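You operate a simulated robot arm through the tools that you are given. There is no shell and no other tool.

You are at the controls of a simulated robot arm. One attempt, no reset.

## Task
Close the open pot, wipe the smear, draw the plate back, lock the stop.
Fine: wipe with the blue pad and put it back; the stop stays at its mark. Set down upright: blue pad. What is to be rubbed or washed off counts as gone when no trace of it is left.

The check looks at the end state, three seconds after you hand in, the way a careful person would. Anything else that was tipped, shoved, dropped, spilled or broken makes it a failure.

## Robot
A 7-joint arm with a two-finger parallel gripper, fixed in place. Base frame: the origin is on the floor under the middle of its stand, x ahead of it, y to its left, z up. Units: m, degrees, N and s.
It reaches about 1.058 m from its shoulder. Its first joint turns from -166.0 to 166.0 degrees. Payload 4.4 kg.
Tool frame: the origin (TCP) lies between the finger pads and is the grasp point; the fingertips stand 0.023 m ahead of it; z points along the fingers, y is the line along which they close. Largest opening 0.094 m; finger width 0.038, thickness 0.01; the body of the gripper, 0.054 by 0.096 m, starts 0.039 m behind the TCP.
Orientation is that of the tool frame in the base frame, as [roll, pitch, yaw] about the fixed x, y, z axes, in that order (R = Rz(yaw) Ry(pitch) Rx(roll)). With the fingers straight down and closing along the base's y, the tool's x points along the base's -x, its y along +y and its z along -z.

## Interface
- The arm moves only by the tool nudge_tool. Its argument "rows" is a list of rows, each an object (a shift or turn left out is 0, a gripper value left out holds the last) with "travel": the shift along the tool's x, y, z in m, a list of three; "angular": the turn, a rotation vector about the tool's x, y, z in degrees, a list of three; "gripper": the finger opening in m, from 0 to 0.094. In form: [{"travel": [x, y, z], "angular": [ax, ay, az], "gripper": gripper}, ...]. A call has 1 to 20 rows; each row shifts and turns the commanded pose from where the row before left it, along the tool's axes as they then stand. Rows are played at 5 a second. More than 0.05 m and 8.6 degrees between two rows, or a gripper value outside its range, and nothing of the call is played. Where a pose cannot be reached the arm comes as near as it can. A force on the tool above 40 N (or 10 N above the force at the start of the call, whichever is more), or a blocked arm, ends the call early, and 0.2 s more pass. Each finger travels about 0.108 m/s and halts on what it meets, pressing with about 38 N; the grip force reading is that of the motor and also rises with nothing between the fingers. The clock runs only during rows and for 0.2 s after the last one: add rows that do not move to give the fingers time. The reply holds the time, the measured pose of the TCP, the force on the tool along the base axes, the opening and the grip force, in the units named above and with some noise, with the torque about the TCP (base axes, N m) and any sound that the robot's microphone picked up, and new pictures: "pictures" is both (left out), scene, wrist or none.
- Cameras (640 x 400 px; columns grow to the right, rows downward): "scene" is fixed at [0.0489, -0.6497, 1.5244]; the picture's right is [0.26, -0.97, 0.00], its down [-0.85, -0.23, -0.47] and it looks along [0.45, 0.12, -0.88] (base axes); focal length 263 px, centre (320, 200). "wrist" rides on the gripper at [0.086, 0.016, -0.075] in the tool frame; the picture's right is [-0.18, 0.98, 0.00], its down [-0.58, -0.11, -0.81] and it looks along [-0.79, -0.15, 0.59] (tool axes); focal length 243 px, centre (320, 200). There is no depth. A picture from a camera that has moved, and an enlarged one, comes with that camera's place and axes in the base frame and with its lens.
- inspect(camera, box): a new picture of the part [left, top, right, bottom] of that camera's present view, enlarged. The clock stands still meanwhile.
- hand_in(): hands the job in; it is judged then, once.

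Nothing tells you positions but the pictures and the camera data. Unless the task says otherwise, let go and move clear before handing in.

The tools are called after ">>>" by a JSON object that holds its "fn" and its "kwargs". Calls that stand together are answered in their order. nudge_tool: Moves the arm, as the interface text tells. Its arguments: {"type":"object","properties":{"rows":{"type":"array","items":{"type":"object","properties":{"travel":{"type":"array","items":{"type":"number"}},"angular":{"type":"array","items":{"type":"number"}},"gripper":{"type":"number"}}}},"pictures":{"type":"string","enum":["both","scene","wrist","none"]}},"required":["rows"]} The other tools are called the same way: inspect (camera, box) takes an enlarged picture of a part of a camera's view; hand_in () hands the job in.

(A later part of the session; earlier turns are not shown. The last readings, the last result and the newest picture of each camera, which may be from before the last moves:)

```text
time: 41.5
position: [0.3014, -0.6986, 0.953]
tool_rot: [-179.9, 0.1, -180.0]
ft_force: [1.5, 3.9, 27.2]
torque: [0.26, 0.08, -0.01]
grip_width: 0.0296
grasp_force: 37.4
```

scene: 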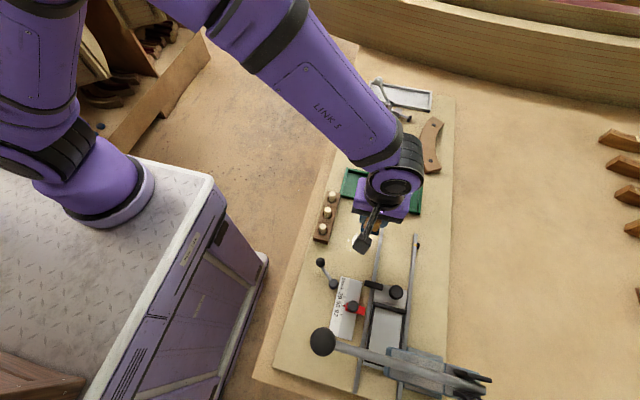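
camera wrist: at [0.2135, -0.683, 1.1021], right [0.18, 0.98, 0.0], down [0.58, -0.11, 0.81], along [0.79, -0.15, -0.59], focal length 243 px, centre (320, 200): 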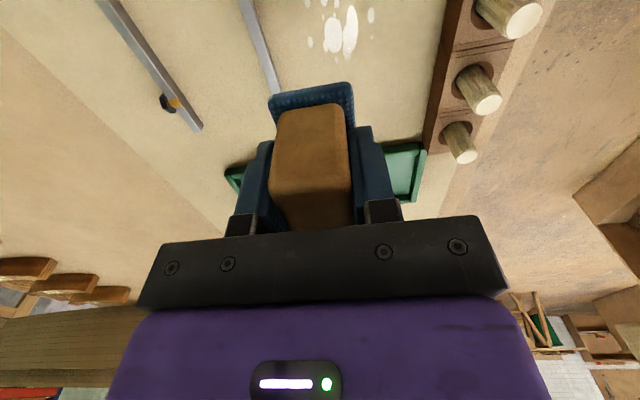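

Contact is at about commanded z 0.952 (27 N is more than I need). I'll ease off to about 10 N and wipe the first lanes.

>>> {"fn": "nudge_tool", "kwargs": {"rows": [{"travel": [0, -0.002, -0.0009]}, {"travel": [0.0145, -0.001, 0]}, {"travel": [0.0145, 0, 0]}, {"travel": [0.0145, 0, 0]}, {"travel": [0.0145, 0, 0]}, {"travel": [0, 0.008, 0]}, {"travel": [-0.0145, 0, 0]}, {"travel": [-0.0145, 0, 0]}, {"travel": [-0.0145, 0, 0]}, {"travel": [-0.0145, 0, 0]}], "pictures": "wrist"}}

```text
time: 43.7
position: [0.3003, -0.6916, 0.9528]
tool_rot: [-179.9, 0.1, 179.9]
ft_force: [-10.6, -0.6, 23.1]
torque: [0.04, 0.41, 0.03]
grip_width: 0.0295
grasp_force: 38.2
camera wrist: at [0.2145, -0.6766, 1.0249], right [0.19, 0.98, 0.0], down [0.58, -0.11, 0.81], along [0.79, -0.15, -0.59], focal length 243 px, centre (320, 200)
```

wrist: 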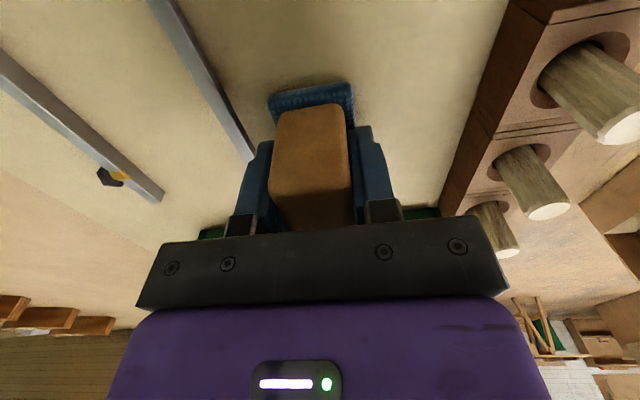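

The strokes drag evenly (about 20 N press). Continuing with the remaining lanes toward +y.

>>> {"fn": "nudge_tool", "kwargs": {"rows": [{"travel": [0, 0.008, -0.0004]}, {"travel": [0.0145, 0, 0]}, {"travel": [0.0145, 0, 0]}, {"travel": [0.0145, 0, 0]}, {"travel": [0.0145, 0, 0]}, {"travel": [0, 0.009, 0]}, {"travel": [-0.0145, 0, 0]}, {"travel": [-0.0145, 0, 0]}, {"travel": [-0.0145, 0, 0]}, {"travel": [-0.0145, 0, 0]}, {"travel": [0, 0.009, 0]}, {"travel": [0.0145, 0, 0]}, {"travel": [0.0145, 0, 0]}, {"travel": [0.0145, 0, 0]}, {"travel": [0.0145, 0, 0]}], "pictures": "wrist"}}

>>> {"fn": "inspect", "kwargs": {"camera": "wrist", "box": [160, 0, 480, 200]}}

```text
time: 46.9
position: [0.2424, -0.6673, 0.9515]
tool_rot: [180.0, 0.0, -180.0]
ft_force: [3.6, 1.6, 7.6]
torque: [0.07, -0.07, -0.02]
grip_width: 0.0297
grasp_force: 37.7
camera wrist: at [0.1565, -0.6517, 1.0249], right [0.18, 0.98, 0.0], down [0.58, -0.11, 0.81], along [0.79, -0.15, -0.59], focal length 243 px, centre (320, 200)
```

wrist: 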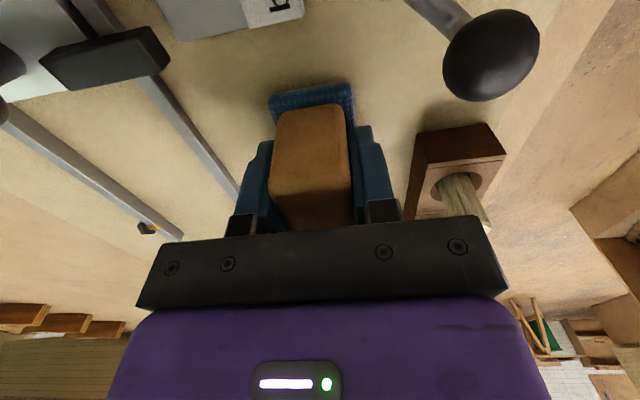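

```text
2.00 times, centred on (320, 100) of wrist
camera zoom: at [0.1565, -0.6517, 1.0249], right [0.18, 0.98, 0.0], down [0.58, -0.11, 0.81], along [0.79, -0.15, -0.59], focal length 485 px, centre (320, 400)
```

zoom: 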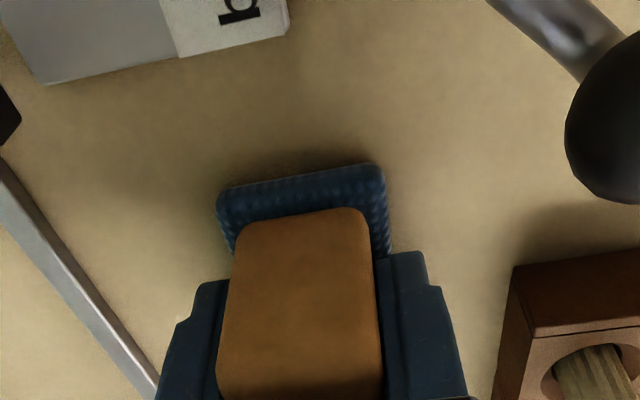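

Now lift and look at the wiped area.

>>> {"fn": "nudge_tool", "kwargs": {"rows": [{"travel": [0, 0, -0.01]}, {"travel": [0, 0, -0.03]}, {"travel": [-0.03, -0.01, -0.03]}, {"travel": [-0.035, -0.01, 0]}, {"travel": [0, 0, 0]}], "pictures": "both"}}

>>> {"fn": "inspect", "kwargs": {"camera": "wrist", "box": [220, 0, 440, 110]}}

>>> {"fn": "inspect", "kwargs": {"camera": "scene", "box": [320, 210, 420, 270]}}

```text
time: 48.1
position: [0.3093, -0.6886, 1.0226]
tool_rot: [-179.9, 0.1, 180.0]
ft_force: [-0.5, 0.8, -2.4]
torque: [-0.01, 0.0, 0.0]
grip_width: 0.0295
grasp_force: 38.7
camera wrist: at [0.2215, -0.6718, 1.0957], right [0.18, 0.98, 0.0], down [0.58, -0.11, 0.81], along [0.79, -0.15, -0.59], focal length 243 px, centre (320, 200)
```

scene: 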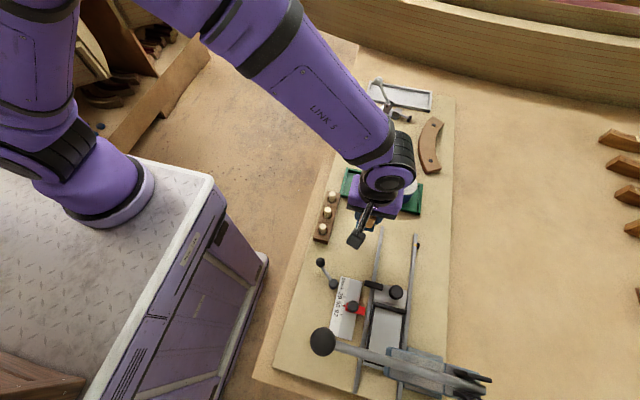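
wrist: 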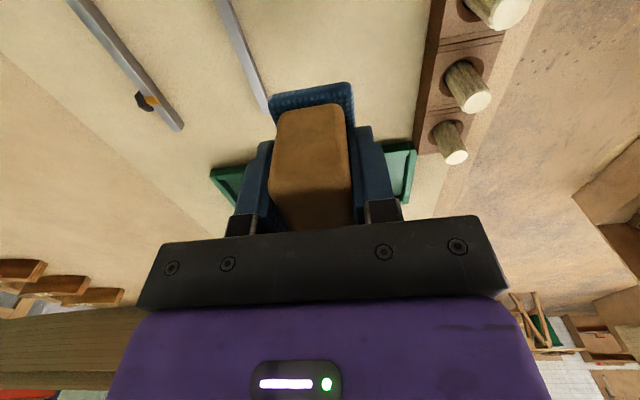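

```text
2.91 times, centred on (330, 55) of wrist
camera zoom: at [0.2215, -0.6718, 1.0957], right [0.18, 0.98, 0.0], down [0.58, -0.11, 0.81], along [0.79, -0.15, -0.59], focal length 706 px, centre (291, 622)
```

zoom: 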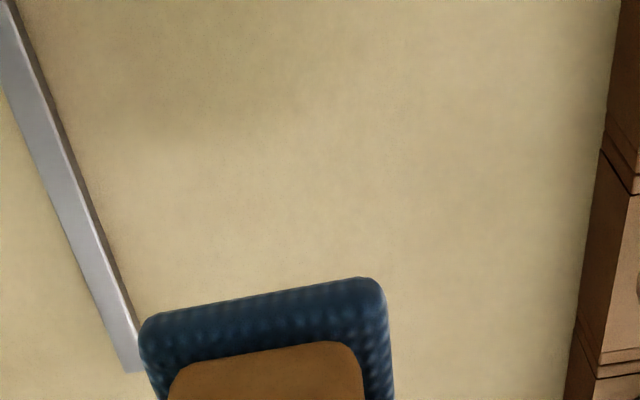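

```text
6.40 times, centred on (370, 240) of scene
camera zoom: at [0.0489, -0.6497, 1.5244], right [0.26, -0.97, 0.0], down [-0.85, -0.23, -0.47], along [0.45, 0.12, -0.88], focal length 1683 px, centre (0, -56)
```

zoom: 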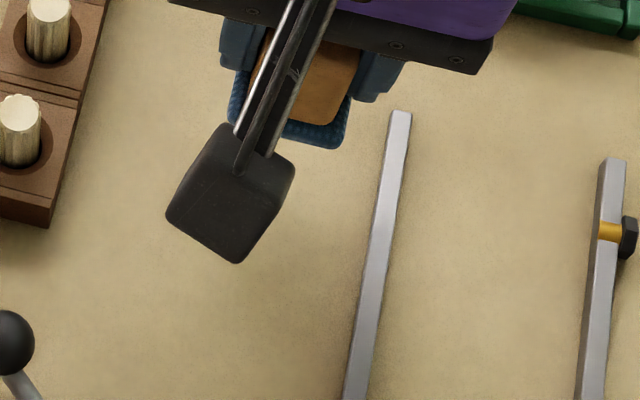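

The smear looks gone with no trace in either view. I'll carry the pad back towards its place and check the wiped spot again from the scene camera with the arm clear.

>>> {"fn": "nudge_tool", "kwargs": {"rows": [{"travel": [-0.0095, -0.04475, 0]}, {"travel": [-0.0095, -0.04475, 0]}, {"travel": [-0.0095, -0.04475, 0]}, {"travel": [-0.0095, -0.04475, 0]}, {"travel": [0, 0, 0]}], "pictures": "scene"}}

>>> {"fn": "inspect", "kwargs": {"camera": "scene", "box": [320, 205, 400, 265]}}

```text
time: 49.3
position: [0.3469, -0.8683, 1.0196]
tool_rot: [179.9, 0.1, -179.9]
ft_force: [-0.2, 0.1, -1.0]
torque: [0.01, 0.0, -0.01]
grip_width: 0.0297
grasp_force: 38.6
```

scene: 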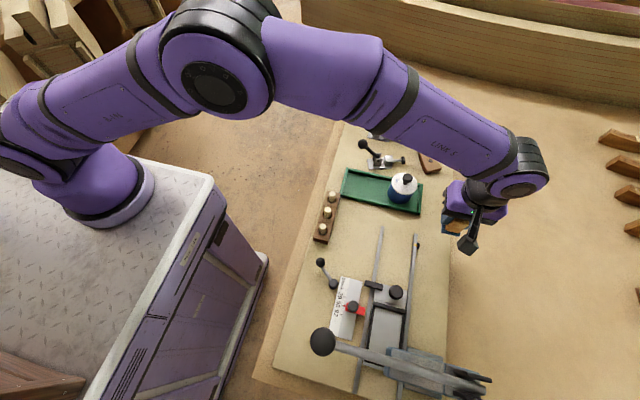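

```text
6.67 times, centred on (360, 235) of scene
camera zoom: at [0.0489, -0.6497, 1.5244], right [0.26, -0.97, 0.0], down [-0.85, -0.23, -0.47], along [0.45, 0.12, -0.88], focal length 1753 px, centre (53, -33)
```

zoom: 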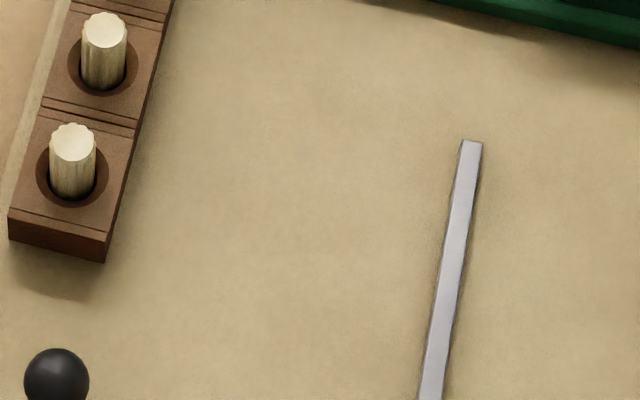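

The board is clean. Now I'll set the pad back at its original pose and lower it gently to contact.

>>> {"fn": "nudge_tool", "kwargs": {"rows": [{"travel": [-0.0325, 0, 0]}, {"travel": [-0.0325, 0, 0]}, {"travel": [0, 0, 0]}, {"travel": [0, 0, 0.03]}, {"travel": [0, 0, 0.025]}, {"travel": [0, 0, 0.01]}, {"travel": [0, 0, 0]}], "pictures": "wrist"}}

>>> {"fn": "inspect", "kwargs": {"camera": "wrist", "box": [200, 60, 440, 210]}}

```text
time: 50.9
position: [0.4115, -0.8698, 0.957]
tool_rot: [180.0, 0.1, 180.0]
ft_force: [-0.2, -0.4, -1.0]
torque: [0.0, 0.01, -0.01]
grip_width: 0.0295
grasp_force: 37.7
camera wrist: at [0.3249, -0.8537, 1.0302], right [0.18, 0.98, 0.0], down [0.58, -0.11, 0.81], along [0.79, -0.15, -0.59], focal length 243 px, centre (320, 200)
```

wrist: 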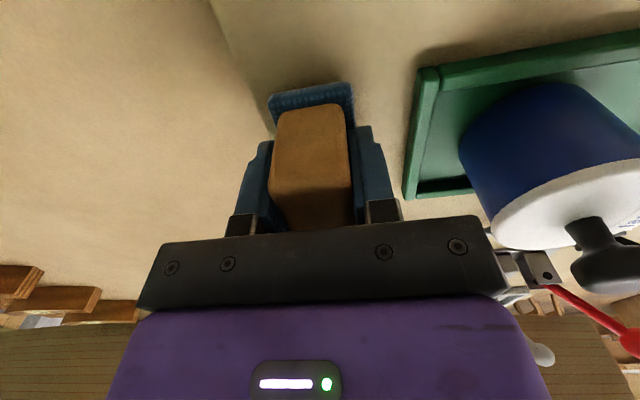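

```text
2.67 times, centred on (320, 135) of wrist
camera zoom: at [0.3249, -0.8537, 1.0302], right [0.18, 0.98, 0.0], down [0.58, -0.11, 0.81], along [0.79, -0.15, -0.59], focal length 647 px, centre (320, 373)
```

zoom: 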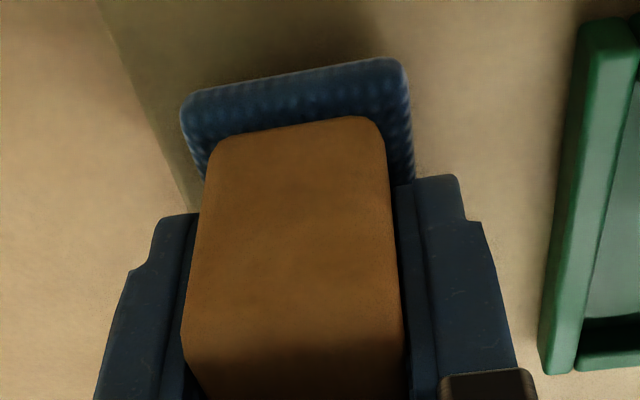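

>>> {"fn": "nudge_tool", "kwargs": {"rows": [{"travel": [0, 0, 0.003]}, {"travel": [0, 0, 0.001]}, {"travel": [0, 0, 0]}], "pictures": "none"}}

>>> {"fn": "nudge_tool", "kwargs": {"rows": [{"travel": [0, 0, 0.0013]}, {"travel": [0, 0, 0]}], "pictures": "none"}}

```text
time: 51.7
position: [0.4112, -0.8675, 0.9521]
tool_rot: [-179.9, 0.1, -180.0]
ft_force: [0.0, 0.4, -0.4]
torque: [0.0, 0.02, -0.03]
grip_width: 0.0296
grasp_force: 38.5
```

```text
time: 52.3
position: [0.4108, -0.8683, 0.9526]
tool_rot: [-180.0, 0.1, 179.9]
ft_force: [-0.3, 0.7, -1.2]
torque: [0.0, 0.02, 0.01]
grip_width: 0.0294
grasp_force: 38.1
```

>>> {"fn": "nudge_tool", "kwargs": {"rows": [{"travel": [0, 0, 0.0007]}, {"travel": [0, 0, 0]}], "pictures": "none"}}

```text
time: 52.9
position: [0.4121, -0.8664, 0.9517]
tool_rot: [180.0, 0.2, -180.0]
ft_force: [0.6, -0.1, 4.8]
torque: [0.06, 0.01, -0.01]
grip_width: 0.0293
grasp_force: 37.9
```

Contact at 5 N. Releasing the pad and rising straight up.

>>> {"fn": "nudge_tool", "kwargs": {"rows": [{"gripper": 0.034}, {"gripper": 0.044}, {"gripper": 0.052}, {"gripper": 0.052}, {"travel": [0, 0, -0.02]}, {"travel": [0, 0, -0.03]}, {"travel": [0, 0, -0.03]}, {"travel": [0.03, 0, -0.02]}, {"travel": [0.03, 0, 0]}, {"travel": [0, 0, 0]}], "pictures": "both"}}

>>> {"fn": "inspect", "kwargs": {"camera": "wrist", "box": [220, 0, 420, 125]}}

>>> {"fn": "inspect", "kwargs": {"camera": "scene", "box": [405, 170, 485, 230]}}

```text
time: 55.1
position: [0.3516, -0.868, 1.0519]
tool_rot: [-180.0, 0.1, -179.9]
ft_force: [0.0, 0.0, -0.5]
torque: [0.02, 0.04, -0.01]
grip_width: 0.0519
grasp_force: 0.0
camera wrist: at [0.2656, -0.8525, 1.1246], right [0.18, 0.98, 0.0], down [0.58, -0.11, 0.81], along [0.79, -0.15, -0.59], focal length 243 px, centre (320, 200)
```

scene: 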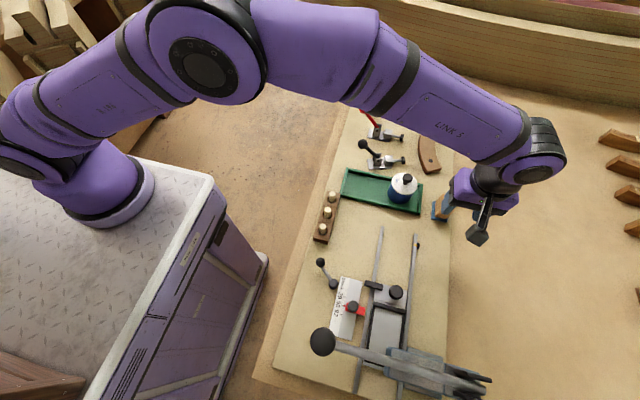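
wrist: 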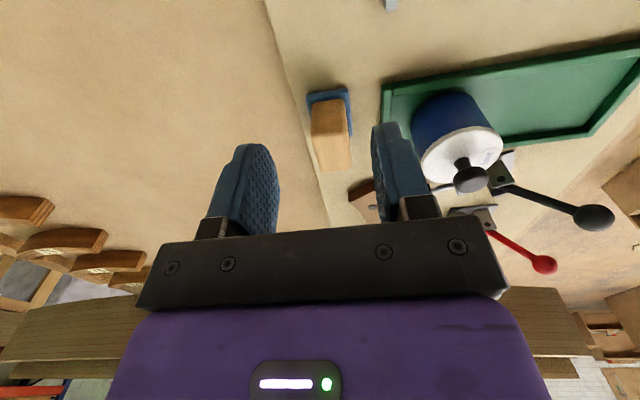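

```text
3.20 times, centred on (320, 62) of wrist
camera zoom: at [0.2656, -0.8525, 1.1246], right [0.18, 0.98, 0.0], down [0.58, -0.11, 0.81], along [0.79, -0.15, -0.59], focal length 776 px, centre (320, 640)
```

zoom: 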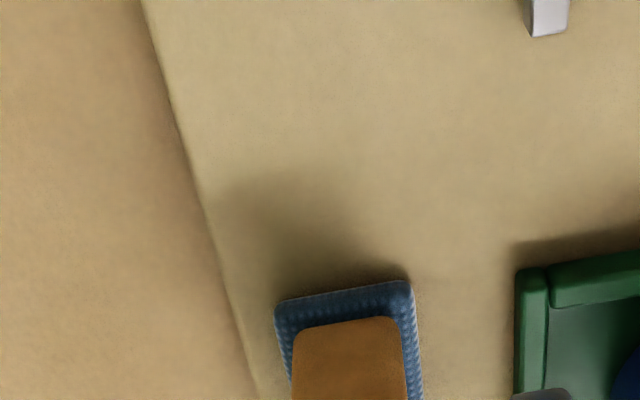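

```text
6.67 times, centred on (445, 200) of scene
camera zoom: at [0.0489, -0.6497, 1.5244], right [0.26, -0.97, 0.0], down [-0.85, -0.23, -0.47], along [0.45, 0.12, -0.88], focal length 1753 px, centre (-513, 200)
```

zoom: 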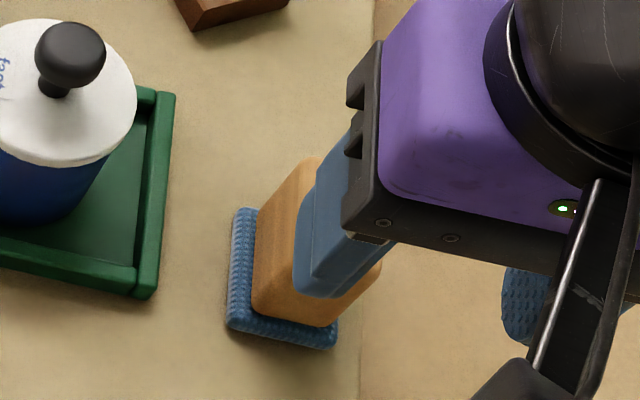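

The pad is back in its spot, upright. Next is the plate: its knob is near (0.175, -0.781, 0.95). I'll turn the gripper to close along x (camera on the +y side, away from the press) and move above the knob.

>>> {"fn": "nudge_tool", "kwargs": {"rows": [{"travel": [0, 0, -0.015], "angular": [0, 0, 8.5]}, {"angular": [0, 0, 8.5]}, {"angular": [0, 0, 8.5]}, {"angular": [0, 0, 8.5]}, {"angular": [0, 0, 8.5]}, {"angular": [0, 0, 8.5]}, {"angular": [0, 0, 8.5]}, {"angular": [0, 0, 8.5]}, {"angular": [0, 0, 8.5]}, {"angular": [0, 0, 8.5]}, {"angular": [0, 0, 5]}, {"travel": [0.025, -0.035, 0]}, {"travel": [0.025, -0.035, 0]}, {"travel": [0.037, -0.03, 0]}, {"travel": [0.03, -0.02, 0]}, {"travel": [0, 0, 0]}], "pictures": "both"}}

>>> {"fn": "inspect", "kwargs": {"camera": "wrist", "box": [160, 0, 480, 200]}}

>>> {"fn": "inspect", "kwargs": {"camera": "scene", "box": [300, 230, 480, 350]}}

```text
time: 58.5
position: [0.2274, -0.7474, 1.0634]
tool_rot: [179.9, 0.0, 90.0]
ft_force: [0.2, -0.2, -0.2]
torque: [-0.01, 0.0, 0.02]
grip_width: 0.052
grasp_force: 0.0
camera wrist: at [0.2444, -0.6622, 1.1375], right [0.98, -0.18, 0.0], down [-0.11, -0.58, 0.81], along [-0.15, -0.79, -0.59], focal length 243 px, centre (320, 200)
```

scene: 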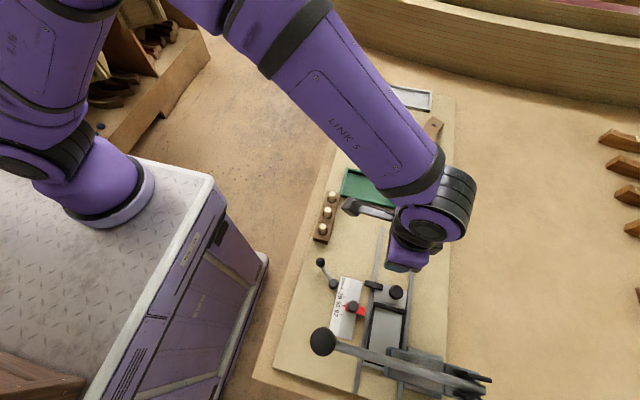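
wrist: 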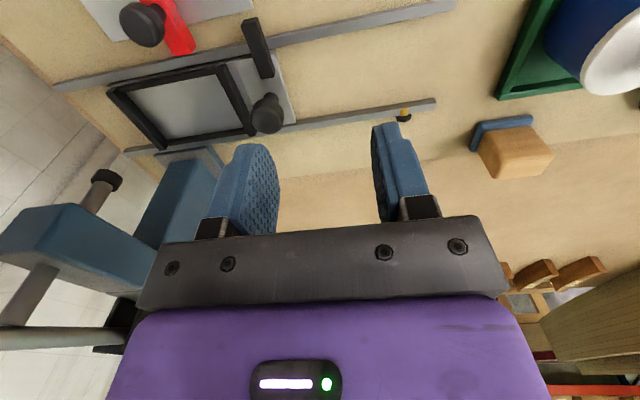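

```text
2.00 times, centred on (320, 100) of wrist
camera zoom: at [0.2444, -0.6622, 1.1375], right [0.98, -0.18, 0.0], down [-0.11, -0.58, 0.81], along [-0.15, -0.79, -0.59], focal length 485 px, centre (320, 400)
```

zoom: 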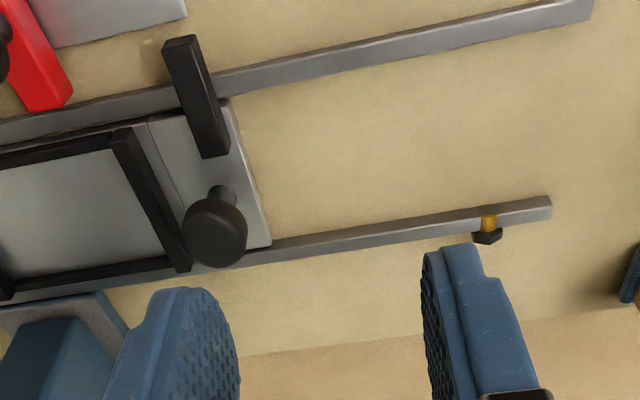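

```text
3.33 times, centred on (390, 290) of scene
camera zoom: at [0.0489, -0.6497, 1.5244], right [0.26, -0.97, 0.0], down [-0.85, -0.23, -0.47], along [0.45, 0.12, -0.88], focal length 876 px, centre (87, -100)
```

zoom: 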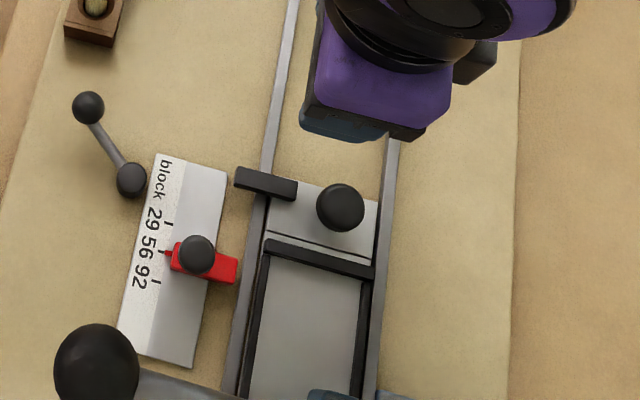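

Knob ≈ (0.1755, -0.781), head about 31 mm wide. Plate front edge ≈ x 0.19, amber pin ≈ x 0.304, rail end ≈ 0.335. I'll come down above the knob with a moderate opening and check before grasping.

>>> {"fn": "nudge_tool", "kwargs": {"rows": [{"travel": [-0.018, -0.026, 0.0], "gripper": 0.047}, {"travel": [-0.018, -0.026, 0.02]}, {"travel": [0, 0, 0.03]}, {"travel": [0, 0, 0.022]}, {"travel": [0, 0, 0]}], "pictures": "both"}}

>>> {"fn": "inspect", "kwargs": {"camera": "wrist", "box": [160, 30, 480, 230]}}

>>> {"fn": "inspect", "kwargs": {"camera": "scene", "box": [340, 250, 460, 330]}}

```text
time: 59.7
position: [0.1786, -0.7847, 0.993]
tool_rot: [179.8, 0.1, 90.1]
ft_force: [-0.3, 0.5, -0.3]
torque: [0.02, 0.02, 0.03]
grip_width: 0.047
grasp_force: 0.0
camera wrist: at [0.1952, -0.6989, 1.0668], right [0.98, -0.18, 0.0], down [-0.11, -0.58, 0.81], along [-0.15, -0.79, -0.59], focal length 243 px, centre (320, 200)
```

scene: 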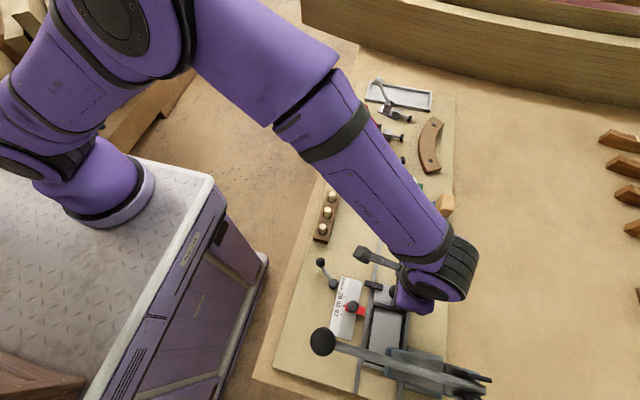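
wrist: 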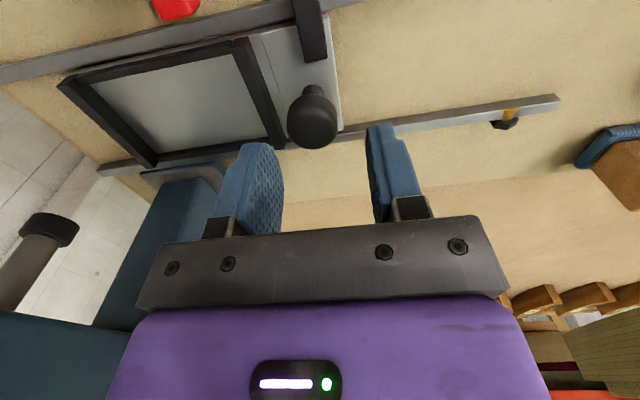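

```text
2.00 times, centred on (320, 130) of wrist
camera zoom: at [0.1952, -0.6989, 1.0668], right [0.98, -0.18, 0.0], down [-0.11, -0.58, 0.81], along [-0.15, -0.79, -0.59], focal length 485 px, centre (320, 340)
```

zoom: 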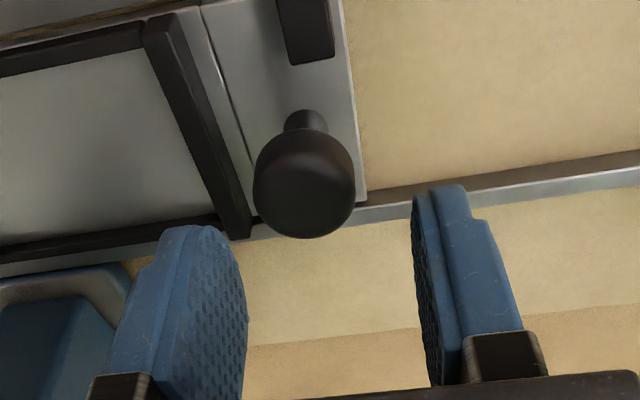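

```text
5.00 times, centred on (400, 290) of scene
camera zoom: at [0.0489, -0.6497, 1.5244], right [0.26, -0.97, 0.0], down [-0.85, -0.23, -0.47], along [0.45, 0.12, -0.88], focal length 1314 px, centre (-80, -250)
```

zoom: 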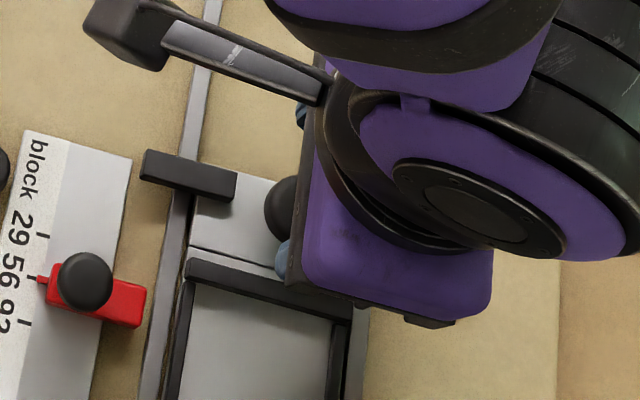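

The knob is 4 mm towards -x of the gripper's centre. I'll correct and descend to z≈0.957, keeping the fingertips above the plate's frame.

>>> {"fn": "nudge_tool", "kwargs": {"rows": [{"travel": [0, -0.004, 0.01]}, {"travel": [0, 0, 0.012]}, {"travel": [0, 0, 0.01]}, {"travel": [0, 0, 0.004]}, {"travel": [0, 0, 0]}], "pictures": "wrist"}}

>>> {"fn": "inspect", "kwargs": {"camera": "wrist", "box": [160, 50, 480, 250]}}

```text
time: 60.9
position: [0.1745, -0.786, 0.9616]
tool_rot: [179.9, 0.1, 90.0]
ft_force: [1.3, 9.4, 37.2]
torque: [0.92, 1.01, -0.35]
grip_width: 0.0467
grasp_force: 0.1
camera wrist: at [0.1914, -0.6978, 1.034], right [0.98, -0.18, 0.0], down [-0.11, -0.58, 0.81], along [-0.15, -0.79, -0.59], focal length 243 px, centre (320, 200)
```

wrist: 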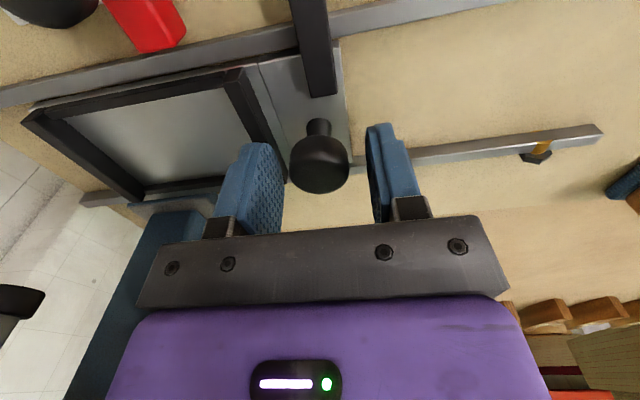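

```text
2.00 times, centred on (320, 150) of wrist
camera zoom: at [0.1914, -0.6978, 1.034], right [0.98, -0.18, 0.0], down [-0.11, -0.58, 0.81], along [-0.15, -0.79, -0.59], focal length 485 px, centre (320, 300)
```

zoom: 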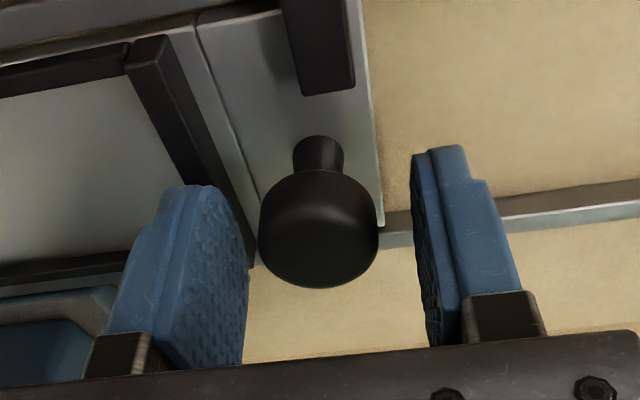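

37 N upward: the -x fingertip landed on the plate's frame bar, which is higher than I judged (z≈0.938). I'll raise at once so the tips clear it and grip only the upper part of the knob's head.

>>> {"fn": "nudge_tool", "kwargs": {"rows": [{"travel": [0, 0, -0.008]}, {"travel": [0, 0, 0]}], "pictures": "both"}}

>>> {"fn": "inspect", "kwargs": {"camera": "wrist", "box": [160, 30, 480, 230]}}

>>> {"fn": "inspect", "kwargs": {"camera": "scene", "box": [320, 250, 440, 330]}}

```text
time: 61.5
position: [0.1752, -0.7831, 0.9649]
tool_rot: [180.0, 0.0, 90.1]
ft_force: [1.6, 0.1, 0.4]
torque: [-0.01, 0.02, -0.01]
grip_width: 0.0469
grasp_force: 0.0
camera wrist: at [0.1924, -0.6985, 1.0385], right [0.98, -0.18, 0.0], down [-0.11, -0.58, 0.81], along [-0.15, -0.79, -0.59], focal length 243 px, centre (320, 200)
```

scene: 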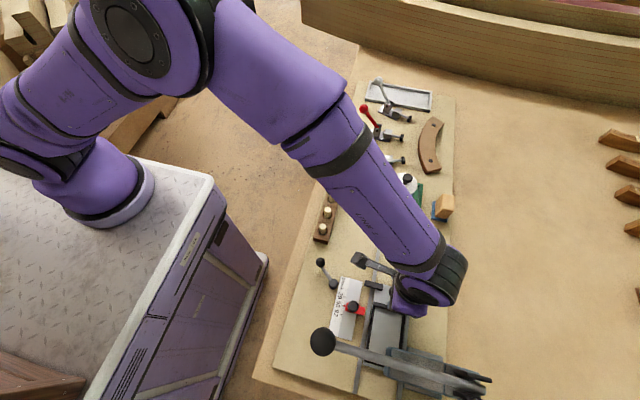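
wrist: 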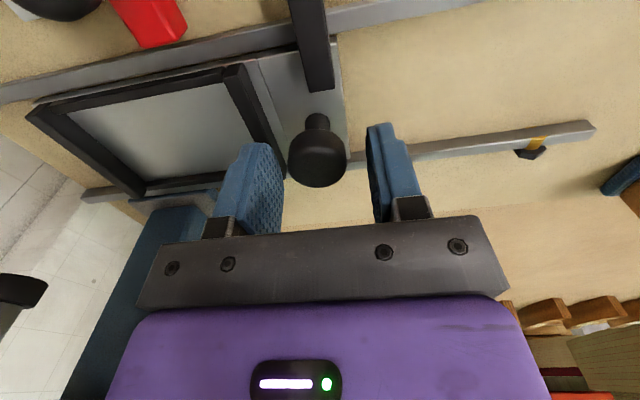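

```text
2.00 times, centred on (320, 130) of wrist
camera zoom: at [0.1924, -0.6985, 1.0385], right [0.98, -0.18, 0.0], down [-0.11, -0.58, 0.81], along [-0.15, -0.79, -0.59], focal length 485 px, centre (320, 340)
```

zoom: 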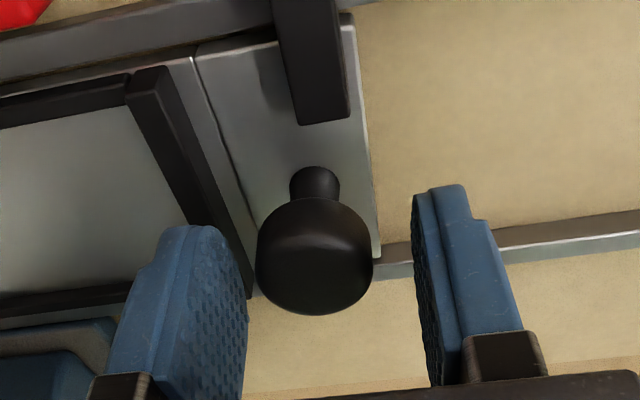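

```text
5.00 times, centred on (380, 290) of scene
camera zoom: at [0.0489, -0.6497, 1.5244], right [0.26, -0.97, 0.0], down [-0.85, -0.23, -0.47], along [0.45, 0.12, -0.88], focal length 1314 px, centre (20, -250)
```

zoom: 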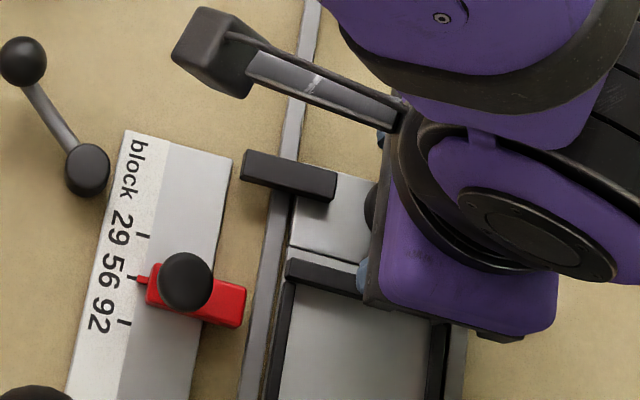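

The tips now clear the frame, and the knob's head lies about 6 mm above the fingertips, well centred. Closing.

>>> {"fn": "nudge_tool", "kwargs": {"rows": [{"gripper": 0.036}, {"gripper": 0.028}, {"gripper": 0.02}, {"gripper": 0.02}], "pictures": "wrist"}}

>>> {"fn": "inspect", "kwargs": {"camera": "wrist", "box": [160, 30, 480, 230]}}

```text
time: 62.5
position: [0.1754, -0.7842, 0.9656]
tool_rot: [179.8, 0.0, 90.0]
ft_force: [0.3, 1.0, -1.5]
torque: [0.03, -0.02, 0.02]
grip_width: 0.0273
grasp_force: 45.2
camera wrist: at [0.1922, -0.6985, 1.0389], right [0.98, -0.18, 0.0], down [-0.11, -0.58, 0.81], along [-0.15, -0.79, -0.59], focal length 243 px, centre (320, 200)
```

wrist: 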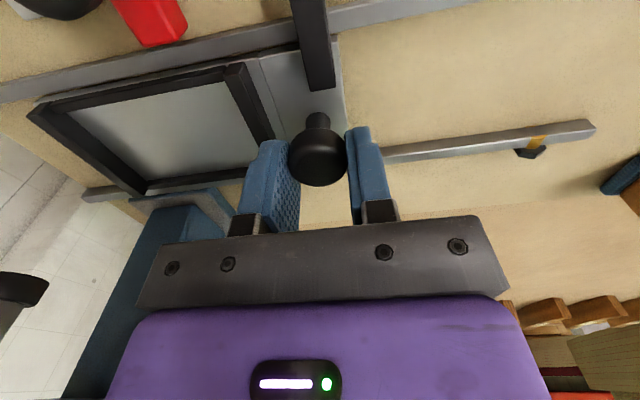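

```text
2.00 times, centred on (320, 130) of wrist
camera zoom: at [0.1922, -0.6985, 1.0389], right [0.98, -0.18, 0.0], down [-0.11, -0.58, 0.81], along [-0.15, -0.79, -0.59], focal length 485 px, centre (320, 340)
```

zoom: 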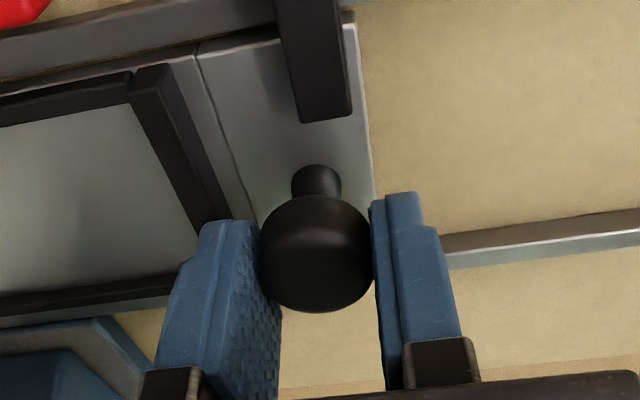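

The knob is held. I'll draw the plate gently in +x (out from under the press), watching the force.

>>> {"fn": "nudge_tool", "kwargs": {"rows": [{"travel": [0, 0.004, 0]}, {"travel": [0, 0.005, 0]}, {"travel": [0, 0.005, 0]}, {"travel": [0, 0.006, 0]}], "pictures": "both"}}

>>> {"fn": "inspect", "kwargs": {"camera": "wrist", "box": [0, 0, 640, 240]}}

```text
time: 63.5
position: [0.1949, -0.7834, 0.9649]
tool_rot: [179.9, 0.0, 89.9]
ft_force: [-1.0, 1.7, 8.1]
torque: [0.79, -0.06, -0.08]
grip_width: 0.0275
grasp_force: 45.6
camera wrist: at [0.2116, -0.6984, 1.0388], right [0.98, -0.18, 0.0], down [-0.11, -0.58, 0.81], along [-0.15, -0.79, -0.59], focal length 243 px, centre (320, 200)
```

scene: 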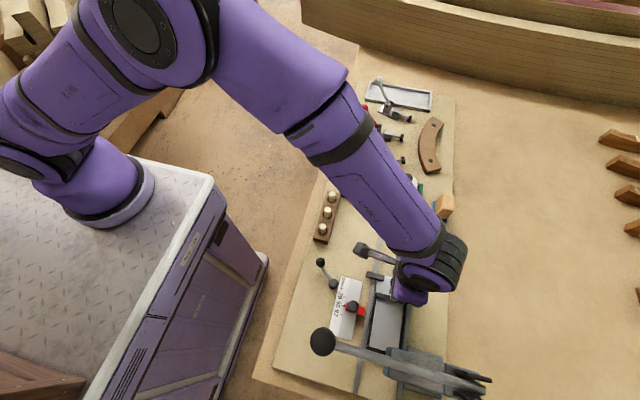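
wrist: 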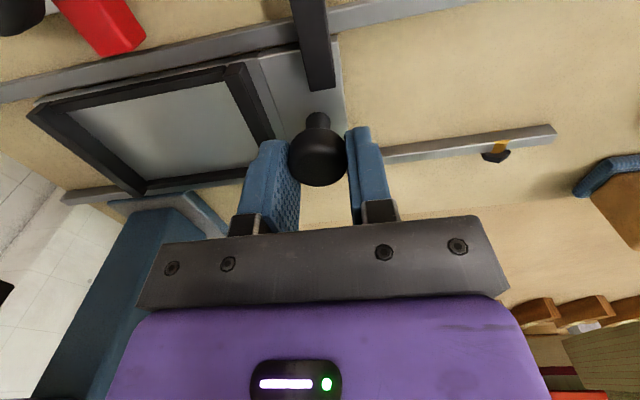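

```text
1.00 times, centred on (320, 120) of wrist (not enlarged: the box is as wide or as high as the picture)
camera zoom: at [0.2116, -0.6984, 1.0388], right [0.98, -0.18, 0.0], down [-0.11, -0.58, 0.81], along [-0.15, -0.79, -0.59], focal length 243 px, centre (320, 280)
```

zoom: 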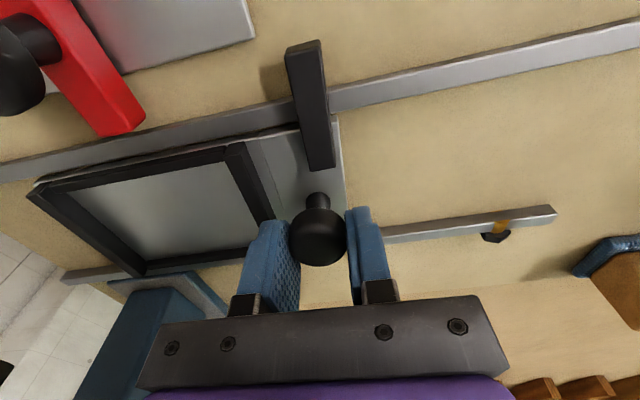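

The plate slides freely with the knob. I'll keep drawing it in small steps and listen for a click or a stop.

>>> {"fn": "nudge_tool", "kwargs": {"rows": [{"travel": [0, 0.006, 0]}, {"travel": [0, 0.006, 0]}, {"travel": [0, 0.006, 0]}, {"travel": [0, 0.006, 0]}, {"travel": [0, 0.006, 0]}], "pictures": "none"}}

>>> {"fn": "nudge_tool", "kwargs": {"rows": [{"travel": [0, 0.006, 0]}, {"travel": [0, 0.006, 0]}, {"travel": [0, 0.006, 0]}, {"travel": [0, 0.006, 0]}], "pictures": "wrist"}}

>>> {"fn": "inspect", "kwargs": {"camera": "wrist", "box": [280, 60, 560, 220]}}

```text
time: 64.7
position: [0.2253, -0.7836, 0.9656]
tool_rot: [179.8, 0.0, 90.0]
ft_force: [0.5, 11.6, -5.3]
torque: [0.23, -0.04, 0.04]
grip_width: 0.0273
grasp_force: 45.2
```

```text
time: 65.7
position: [0.2489, -0.7855, 0.9652]
tool_rot: [179.9, -0.1, 90.1]
ft_force: [-0.7, 19.2, -4.2]
torque: [0.14, -0.02, -0.04]
grip_width: 0.0273
grasp_force: 45.3
camera wrist: at [0.2658, -0.6988, 1.039], right [0.98, -0.18, 0.0], down [-0.11, -0.58, 0.81], along [-0.15, -0.79, -0.59], focal length 243 px, centre (320, 200)
```

wrist: 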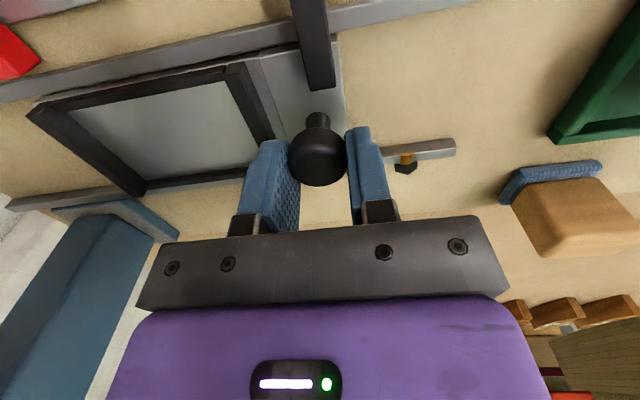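

```text
2.29 times, centred on (420, 140) of wrist
camera zoom: at [0.2658, -0.6988, 1.039], right [0.98, -0.18, 0.0], down [-0.11, -0.58, 0.81], along [-0.15, -0.79, -0.59], focal length 555 px, centre (91, 337)
```

zoom: 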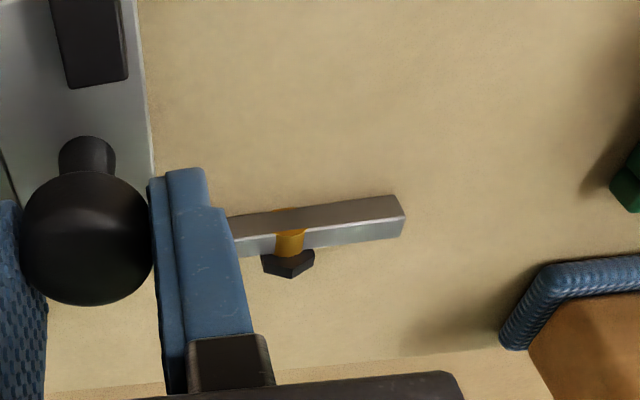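

The lateral force builds because the rails run slightly off the base x axis. I'll relieve it by 1.5 mm in +y and continue slowly.

>>> {"fn": "nudge_tool", "kwargs": {"rows": [{"travel": [0.0015, 0, 0]}, {"travel": [0.0002, 0.005, 0]}, {"travel": [0.0002, 0.005, 0]}, {"travel": [0.0002, 0.005, 0]}], "pictures": "none"}}

>>> {"fn": "nudge_tool", "kwargs": {"rows": [{"travel": [0.0002, 0.004, 0]}, {"travel": [0.0001, 0.004, 0]}], "pictures": "wrist"}}

>>> {"fn": "inspect", "kwargs": {"camera": "wrist", "box": [280, 60, 560, 220]}}

```text
time: 66.7
position: [0.263, -0.7851, 0.9648]
tool_rot: [180.0, 0.1, 90.0]
ft_force: [-0.6, -7.3, -7.3]
torque: [-0.03, -0.07, -0.05]
grip_width: 0.0275
grasp_force: 45.0
```

```text
time: 67.3
position: [0.2714, -0.7843, 0.9654]
tool_rot: [179.9, 0.0, 89.9]
ft_force: [0.6, -6.9, 1.1]
torque: [-0.87, 0.09, 0.02]
grip_width: 0.0275
grasp_force: 44.6
camera wrist: at [0.2885, -0.6986, 1.0388], right [0.98, -0.18, 0.0], down [-0.11, -0.58, 0.81], along [-0.15, -0.79, -0.59], focal length 243 px, centre (320, 200)
```

wrist: 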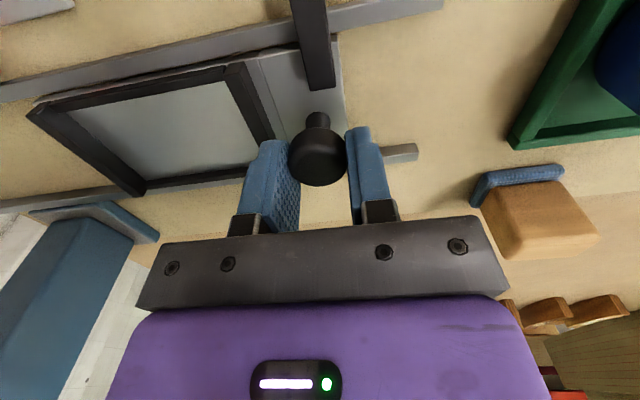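

```text
2.29 times, centred on (420, 140) of wrist
camera zoom: at [0.2885, -0.6986, 1.0388], right [0.98, -0.18, 0.0], down [-0.11, -0.58, 0.81], along [-0.15, -0.79, -0.59], focal length 555 px, centre (91, 337)
```

zoom: 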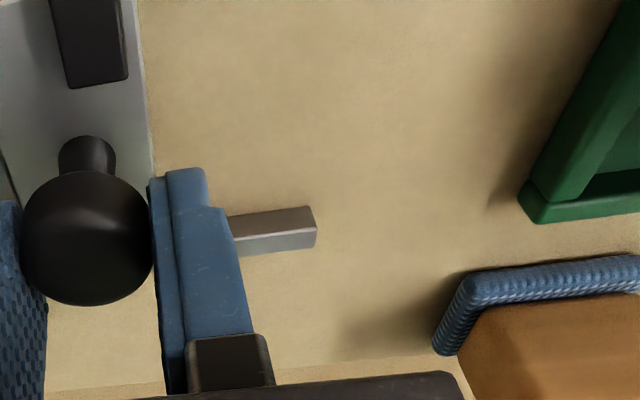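

>>> {"fn": "nudge_tool", "kwargs": {"rows": [{"travel": [-0.0006, 0.003, 0]}, {"travel": [0, 0.003, 0]}, {"travel": [0, 0, 0]}], "pictures": "none"}}

>>> {"fn": "nudge_tool", "kwargs": {"rows": [{"travel": [0.0001, 0.003, 0]}, {"travel": [0, 0.003, 0]}, {"travel": [0, 0, 0]}], "pictures": "both"}}

>>> {"fn": "inspect", "kwargs": {"camera": "scene", "box": [330, 200, 470, 340]}}

```text
time: 68.1
position: [0.2782, -0.7853, 0.9655]
tool_rot: [179.9, -0.1, 89.9]
ft_force: [-0.6, -12.3, 2.7]
torque: [-0.64, 0.02, -0.05]
grip_width: 0.0277
grasp_force: 45.1
```

```text
time: 68.9
position: [0.2837, -0.7845, 0.9641]
tool_rot: [179.9, 0.0, 90.0]
ft_force: [-1.8, -22.9, 5.9]
torque: [-0.23, 0.0, 0.04]
grip_width: 0.0276
grasp_force: 45.1
camera wrist: at [0.3002, -0.6985, 1.0388], right [0.98, -0.18, 0.0], down [-0.11, -0.58, 0.81], along [-0.15, -0.79, -0.59], focal length 243 px, centre (320, 200)
```

scene: 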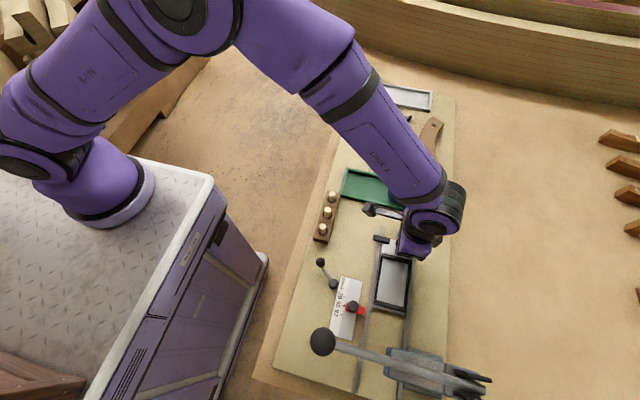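
wrist: 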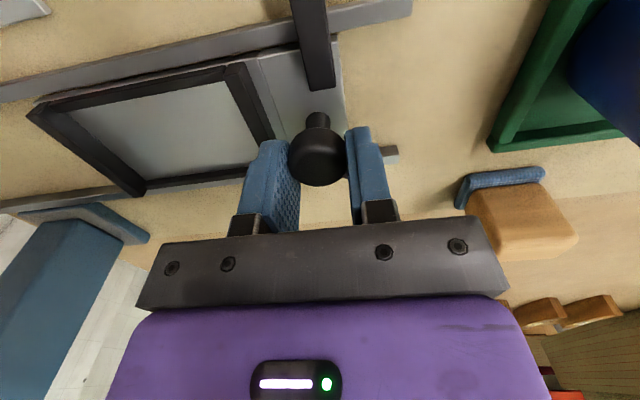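

```text
2.86 times, centred on (400, 270) of scene
camera zoom: at [0.0489, -0.6497, 1.5244], right [0.26, -0.97, 0.0], down [-0.85, -0.23, -0.47], along [0.45, 0.12, -0.88], focal length 751 px, centre (91, 0)
```

zoom: 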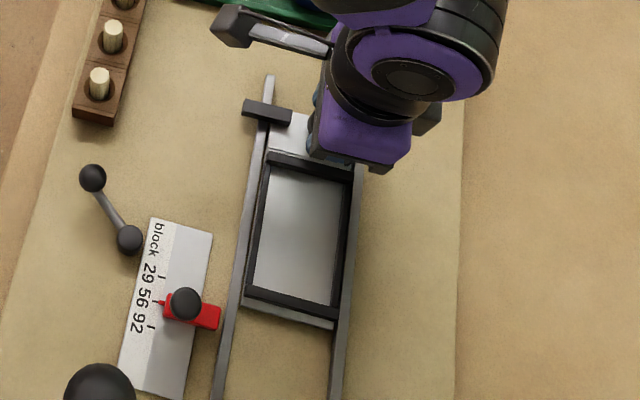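

Lateral force has swung to -23 N, so I'll relieve it towards -y before going on, then advance in 3 mm steps.

>>> {"fn": "nudge_tool", "kwargs": {"rows": [{"travel": [-0.0012, 0, 0]}, {"travel": [0, 0, 0]}], "pictures": "none"}}

>>> {"fn": "nudge_tool", "kwargs": {"rows": [{"travel": [0, 0.003, 0]}, {"travel": [0, 0, 0]}], "pictures": "none"}}

```text
time: 69.5
position: [0.2846, -0.7853, 0.965]
tool_rot: [179.8, 0.0, 89.9]
ft_force: [-0.6, -10.8, 8.1]
torque: [-0.49, 0.01, 0.0]
grip_width: 0.0274
grasp_force: 44.3
```

```text
time: 70.1
position: [0.2875, -0.7849, 0.9659]
tool_rot: [179.9, -0.1, 90.1]
ft_force: [-0.3, -2.4, 10.1]
torque: [-0.17, 0.02, -0.02]
grip_width: 0.0275
grasp_force: 44.5
```

>>> {"fn": "nudge_tool", "kwargs": {"rows": [{"travel": [0, 0.003, 0]}, {"travel": [0, 0, 0]}], "pictures": "none"}}

>>> {"fn": "nudge_tool", "kwargs": {"rows": [{"travel": [0, 0.003, 0]}, {"travel": [0, 0, 0]}], "pictures": "both"}}

>>> {"fn": "inspect", "kwargs": {"camera": "scene", "box": [360, 210, 440, 270]}}

>>> {"fn": "inspect", "kwargs": {"camera": "wrist", "box": [260, 60, 440, 180]}}

```text
time: 70.7
position: [0.2897, -0.7848, 0.9652]
tool_rot: [179.9, 0.1, 90.0]
ft_force: [0.3, -0.6, 15.5]
torque: [1.16, -0.01, 0.04]
grip_width: 0.0275
grasp_force: 45.5
```

```text
time: 71.3
position: [0.292, -0.7845, 0.9662]
tool_rot: [179.9, 0.1, 90.0]
ft_force: [0.3, -2.0, 13.1]
torque: [0.23, 0.04, 0.02]
grip_width: 0.0275
grasp_force: 45.1
camera wrist: at [0.3091, -0.6985, 1.0387], right [0.98, -0.18, 0.0], down [-0.11, -0.58, 0.81], along [-0.15, -0.79, -0.59], focal length 243 px, centre (320, 200)
```

scene: 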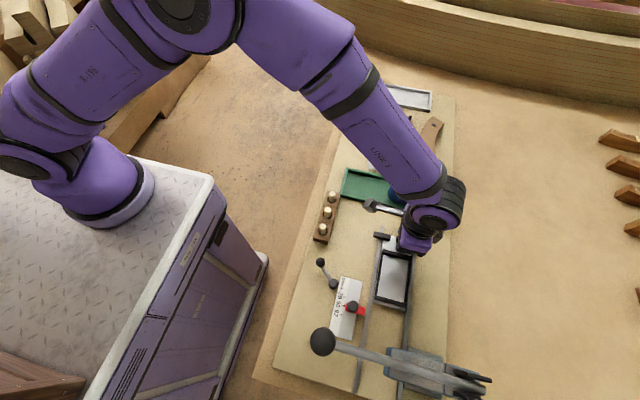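
wrist: 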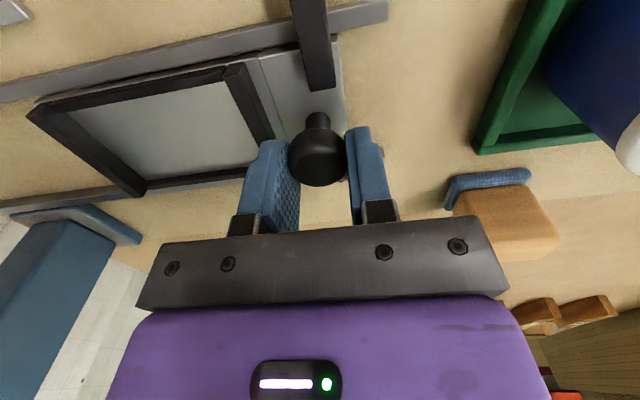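

```text
6.67 times, centred on (400, 240) of scene
camera zoom: at [0.0489, -0.6497, 1.5244], right [0.26, -0.97, 0.0], down [-0.85, -0.23, -0.47], along [0.45, 0.12, -0.88], focal length 1753 px, centre (-213, -67)
```

zoom: 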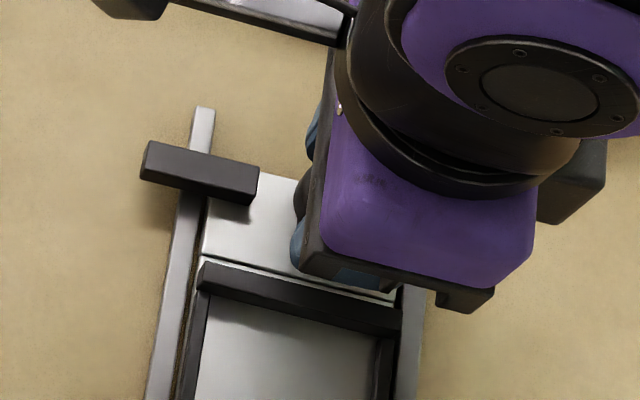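

```text
3.33 times, centred on (350, 120) of wrist
camera zoom: at [0.3091, -0.6985, 1.0387], right [0.98, -0.18, 0.0], down [-0.11, -0.58, 0.81], along [-0.15, -0.79, -0.59], focal length 809 px, centre (220, 467)
```

zoom: 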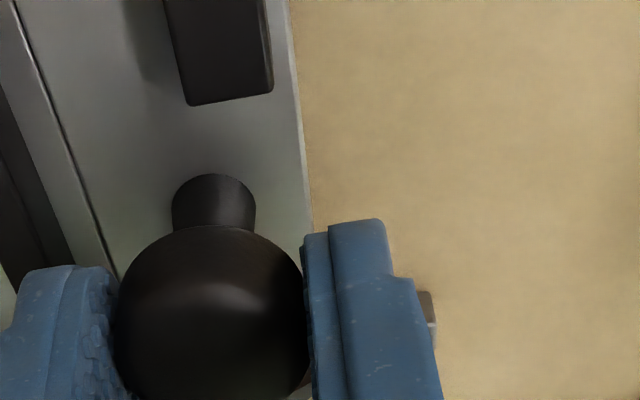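

The plate's front edge is now about level with the amber pin, with no hard stop or click yet. I'll relieve the vertical load slightly and continue in 3 mm steps.

>>> {"fn": "nudge_tool", "kwargs": {"rows": [{"travel": [0, 0.003, -0.0006]}, {"travel": [0, 0, 0]}], "pictures": "none"}}

>>> {"fn": "nudge_tool", "kwargs": {"rows": [{"travel": [0, 0.003, 0]}, {"travel": [0, 0, 0]}], "pictures": "none"}}

```text
time: 71.9
position: [0.2956, -0.7851, 0.966]
tool_rot: [179.9, 0.0, 90.0]
ft_force: [-0.1, -2.5, 0.3]
torque: [-1.31, 0.0, -0.01]
grip_width: 0.0275
grasp_force: 45.1
```

```text
time: 72.5
position: [0.2986, -0.7838, 0.9654]
tool_rot: [179.8, -0.1, 90.0]
ft_force: [-1.6, -1.7, -1.4]
torque: [-0.36, 0.05, -0.05]
grip_width: 0.0273
grasp_force: 45.2
```

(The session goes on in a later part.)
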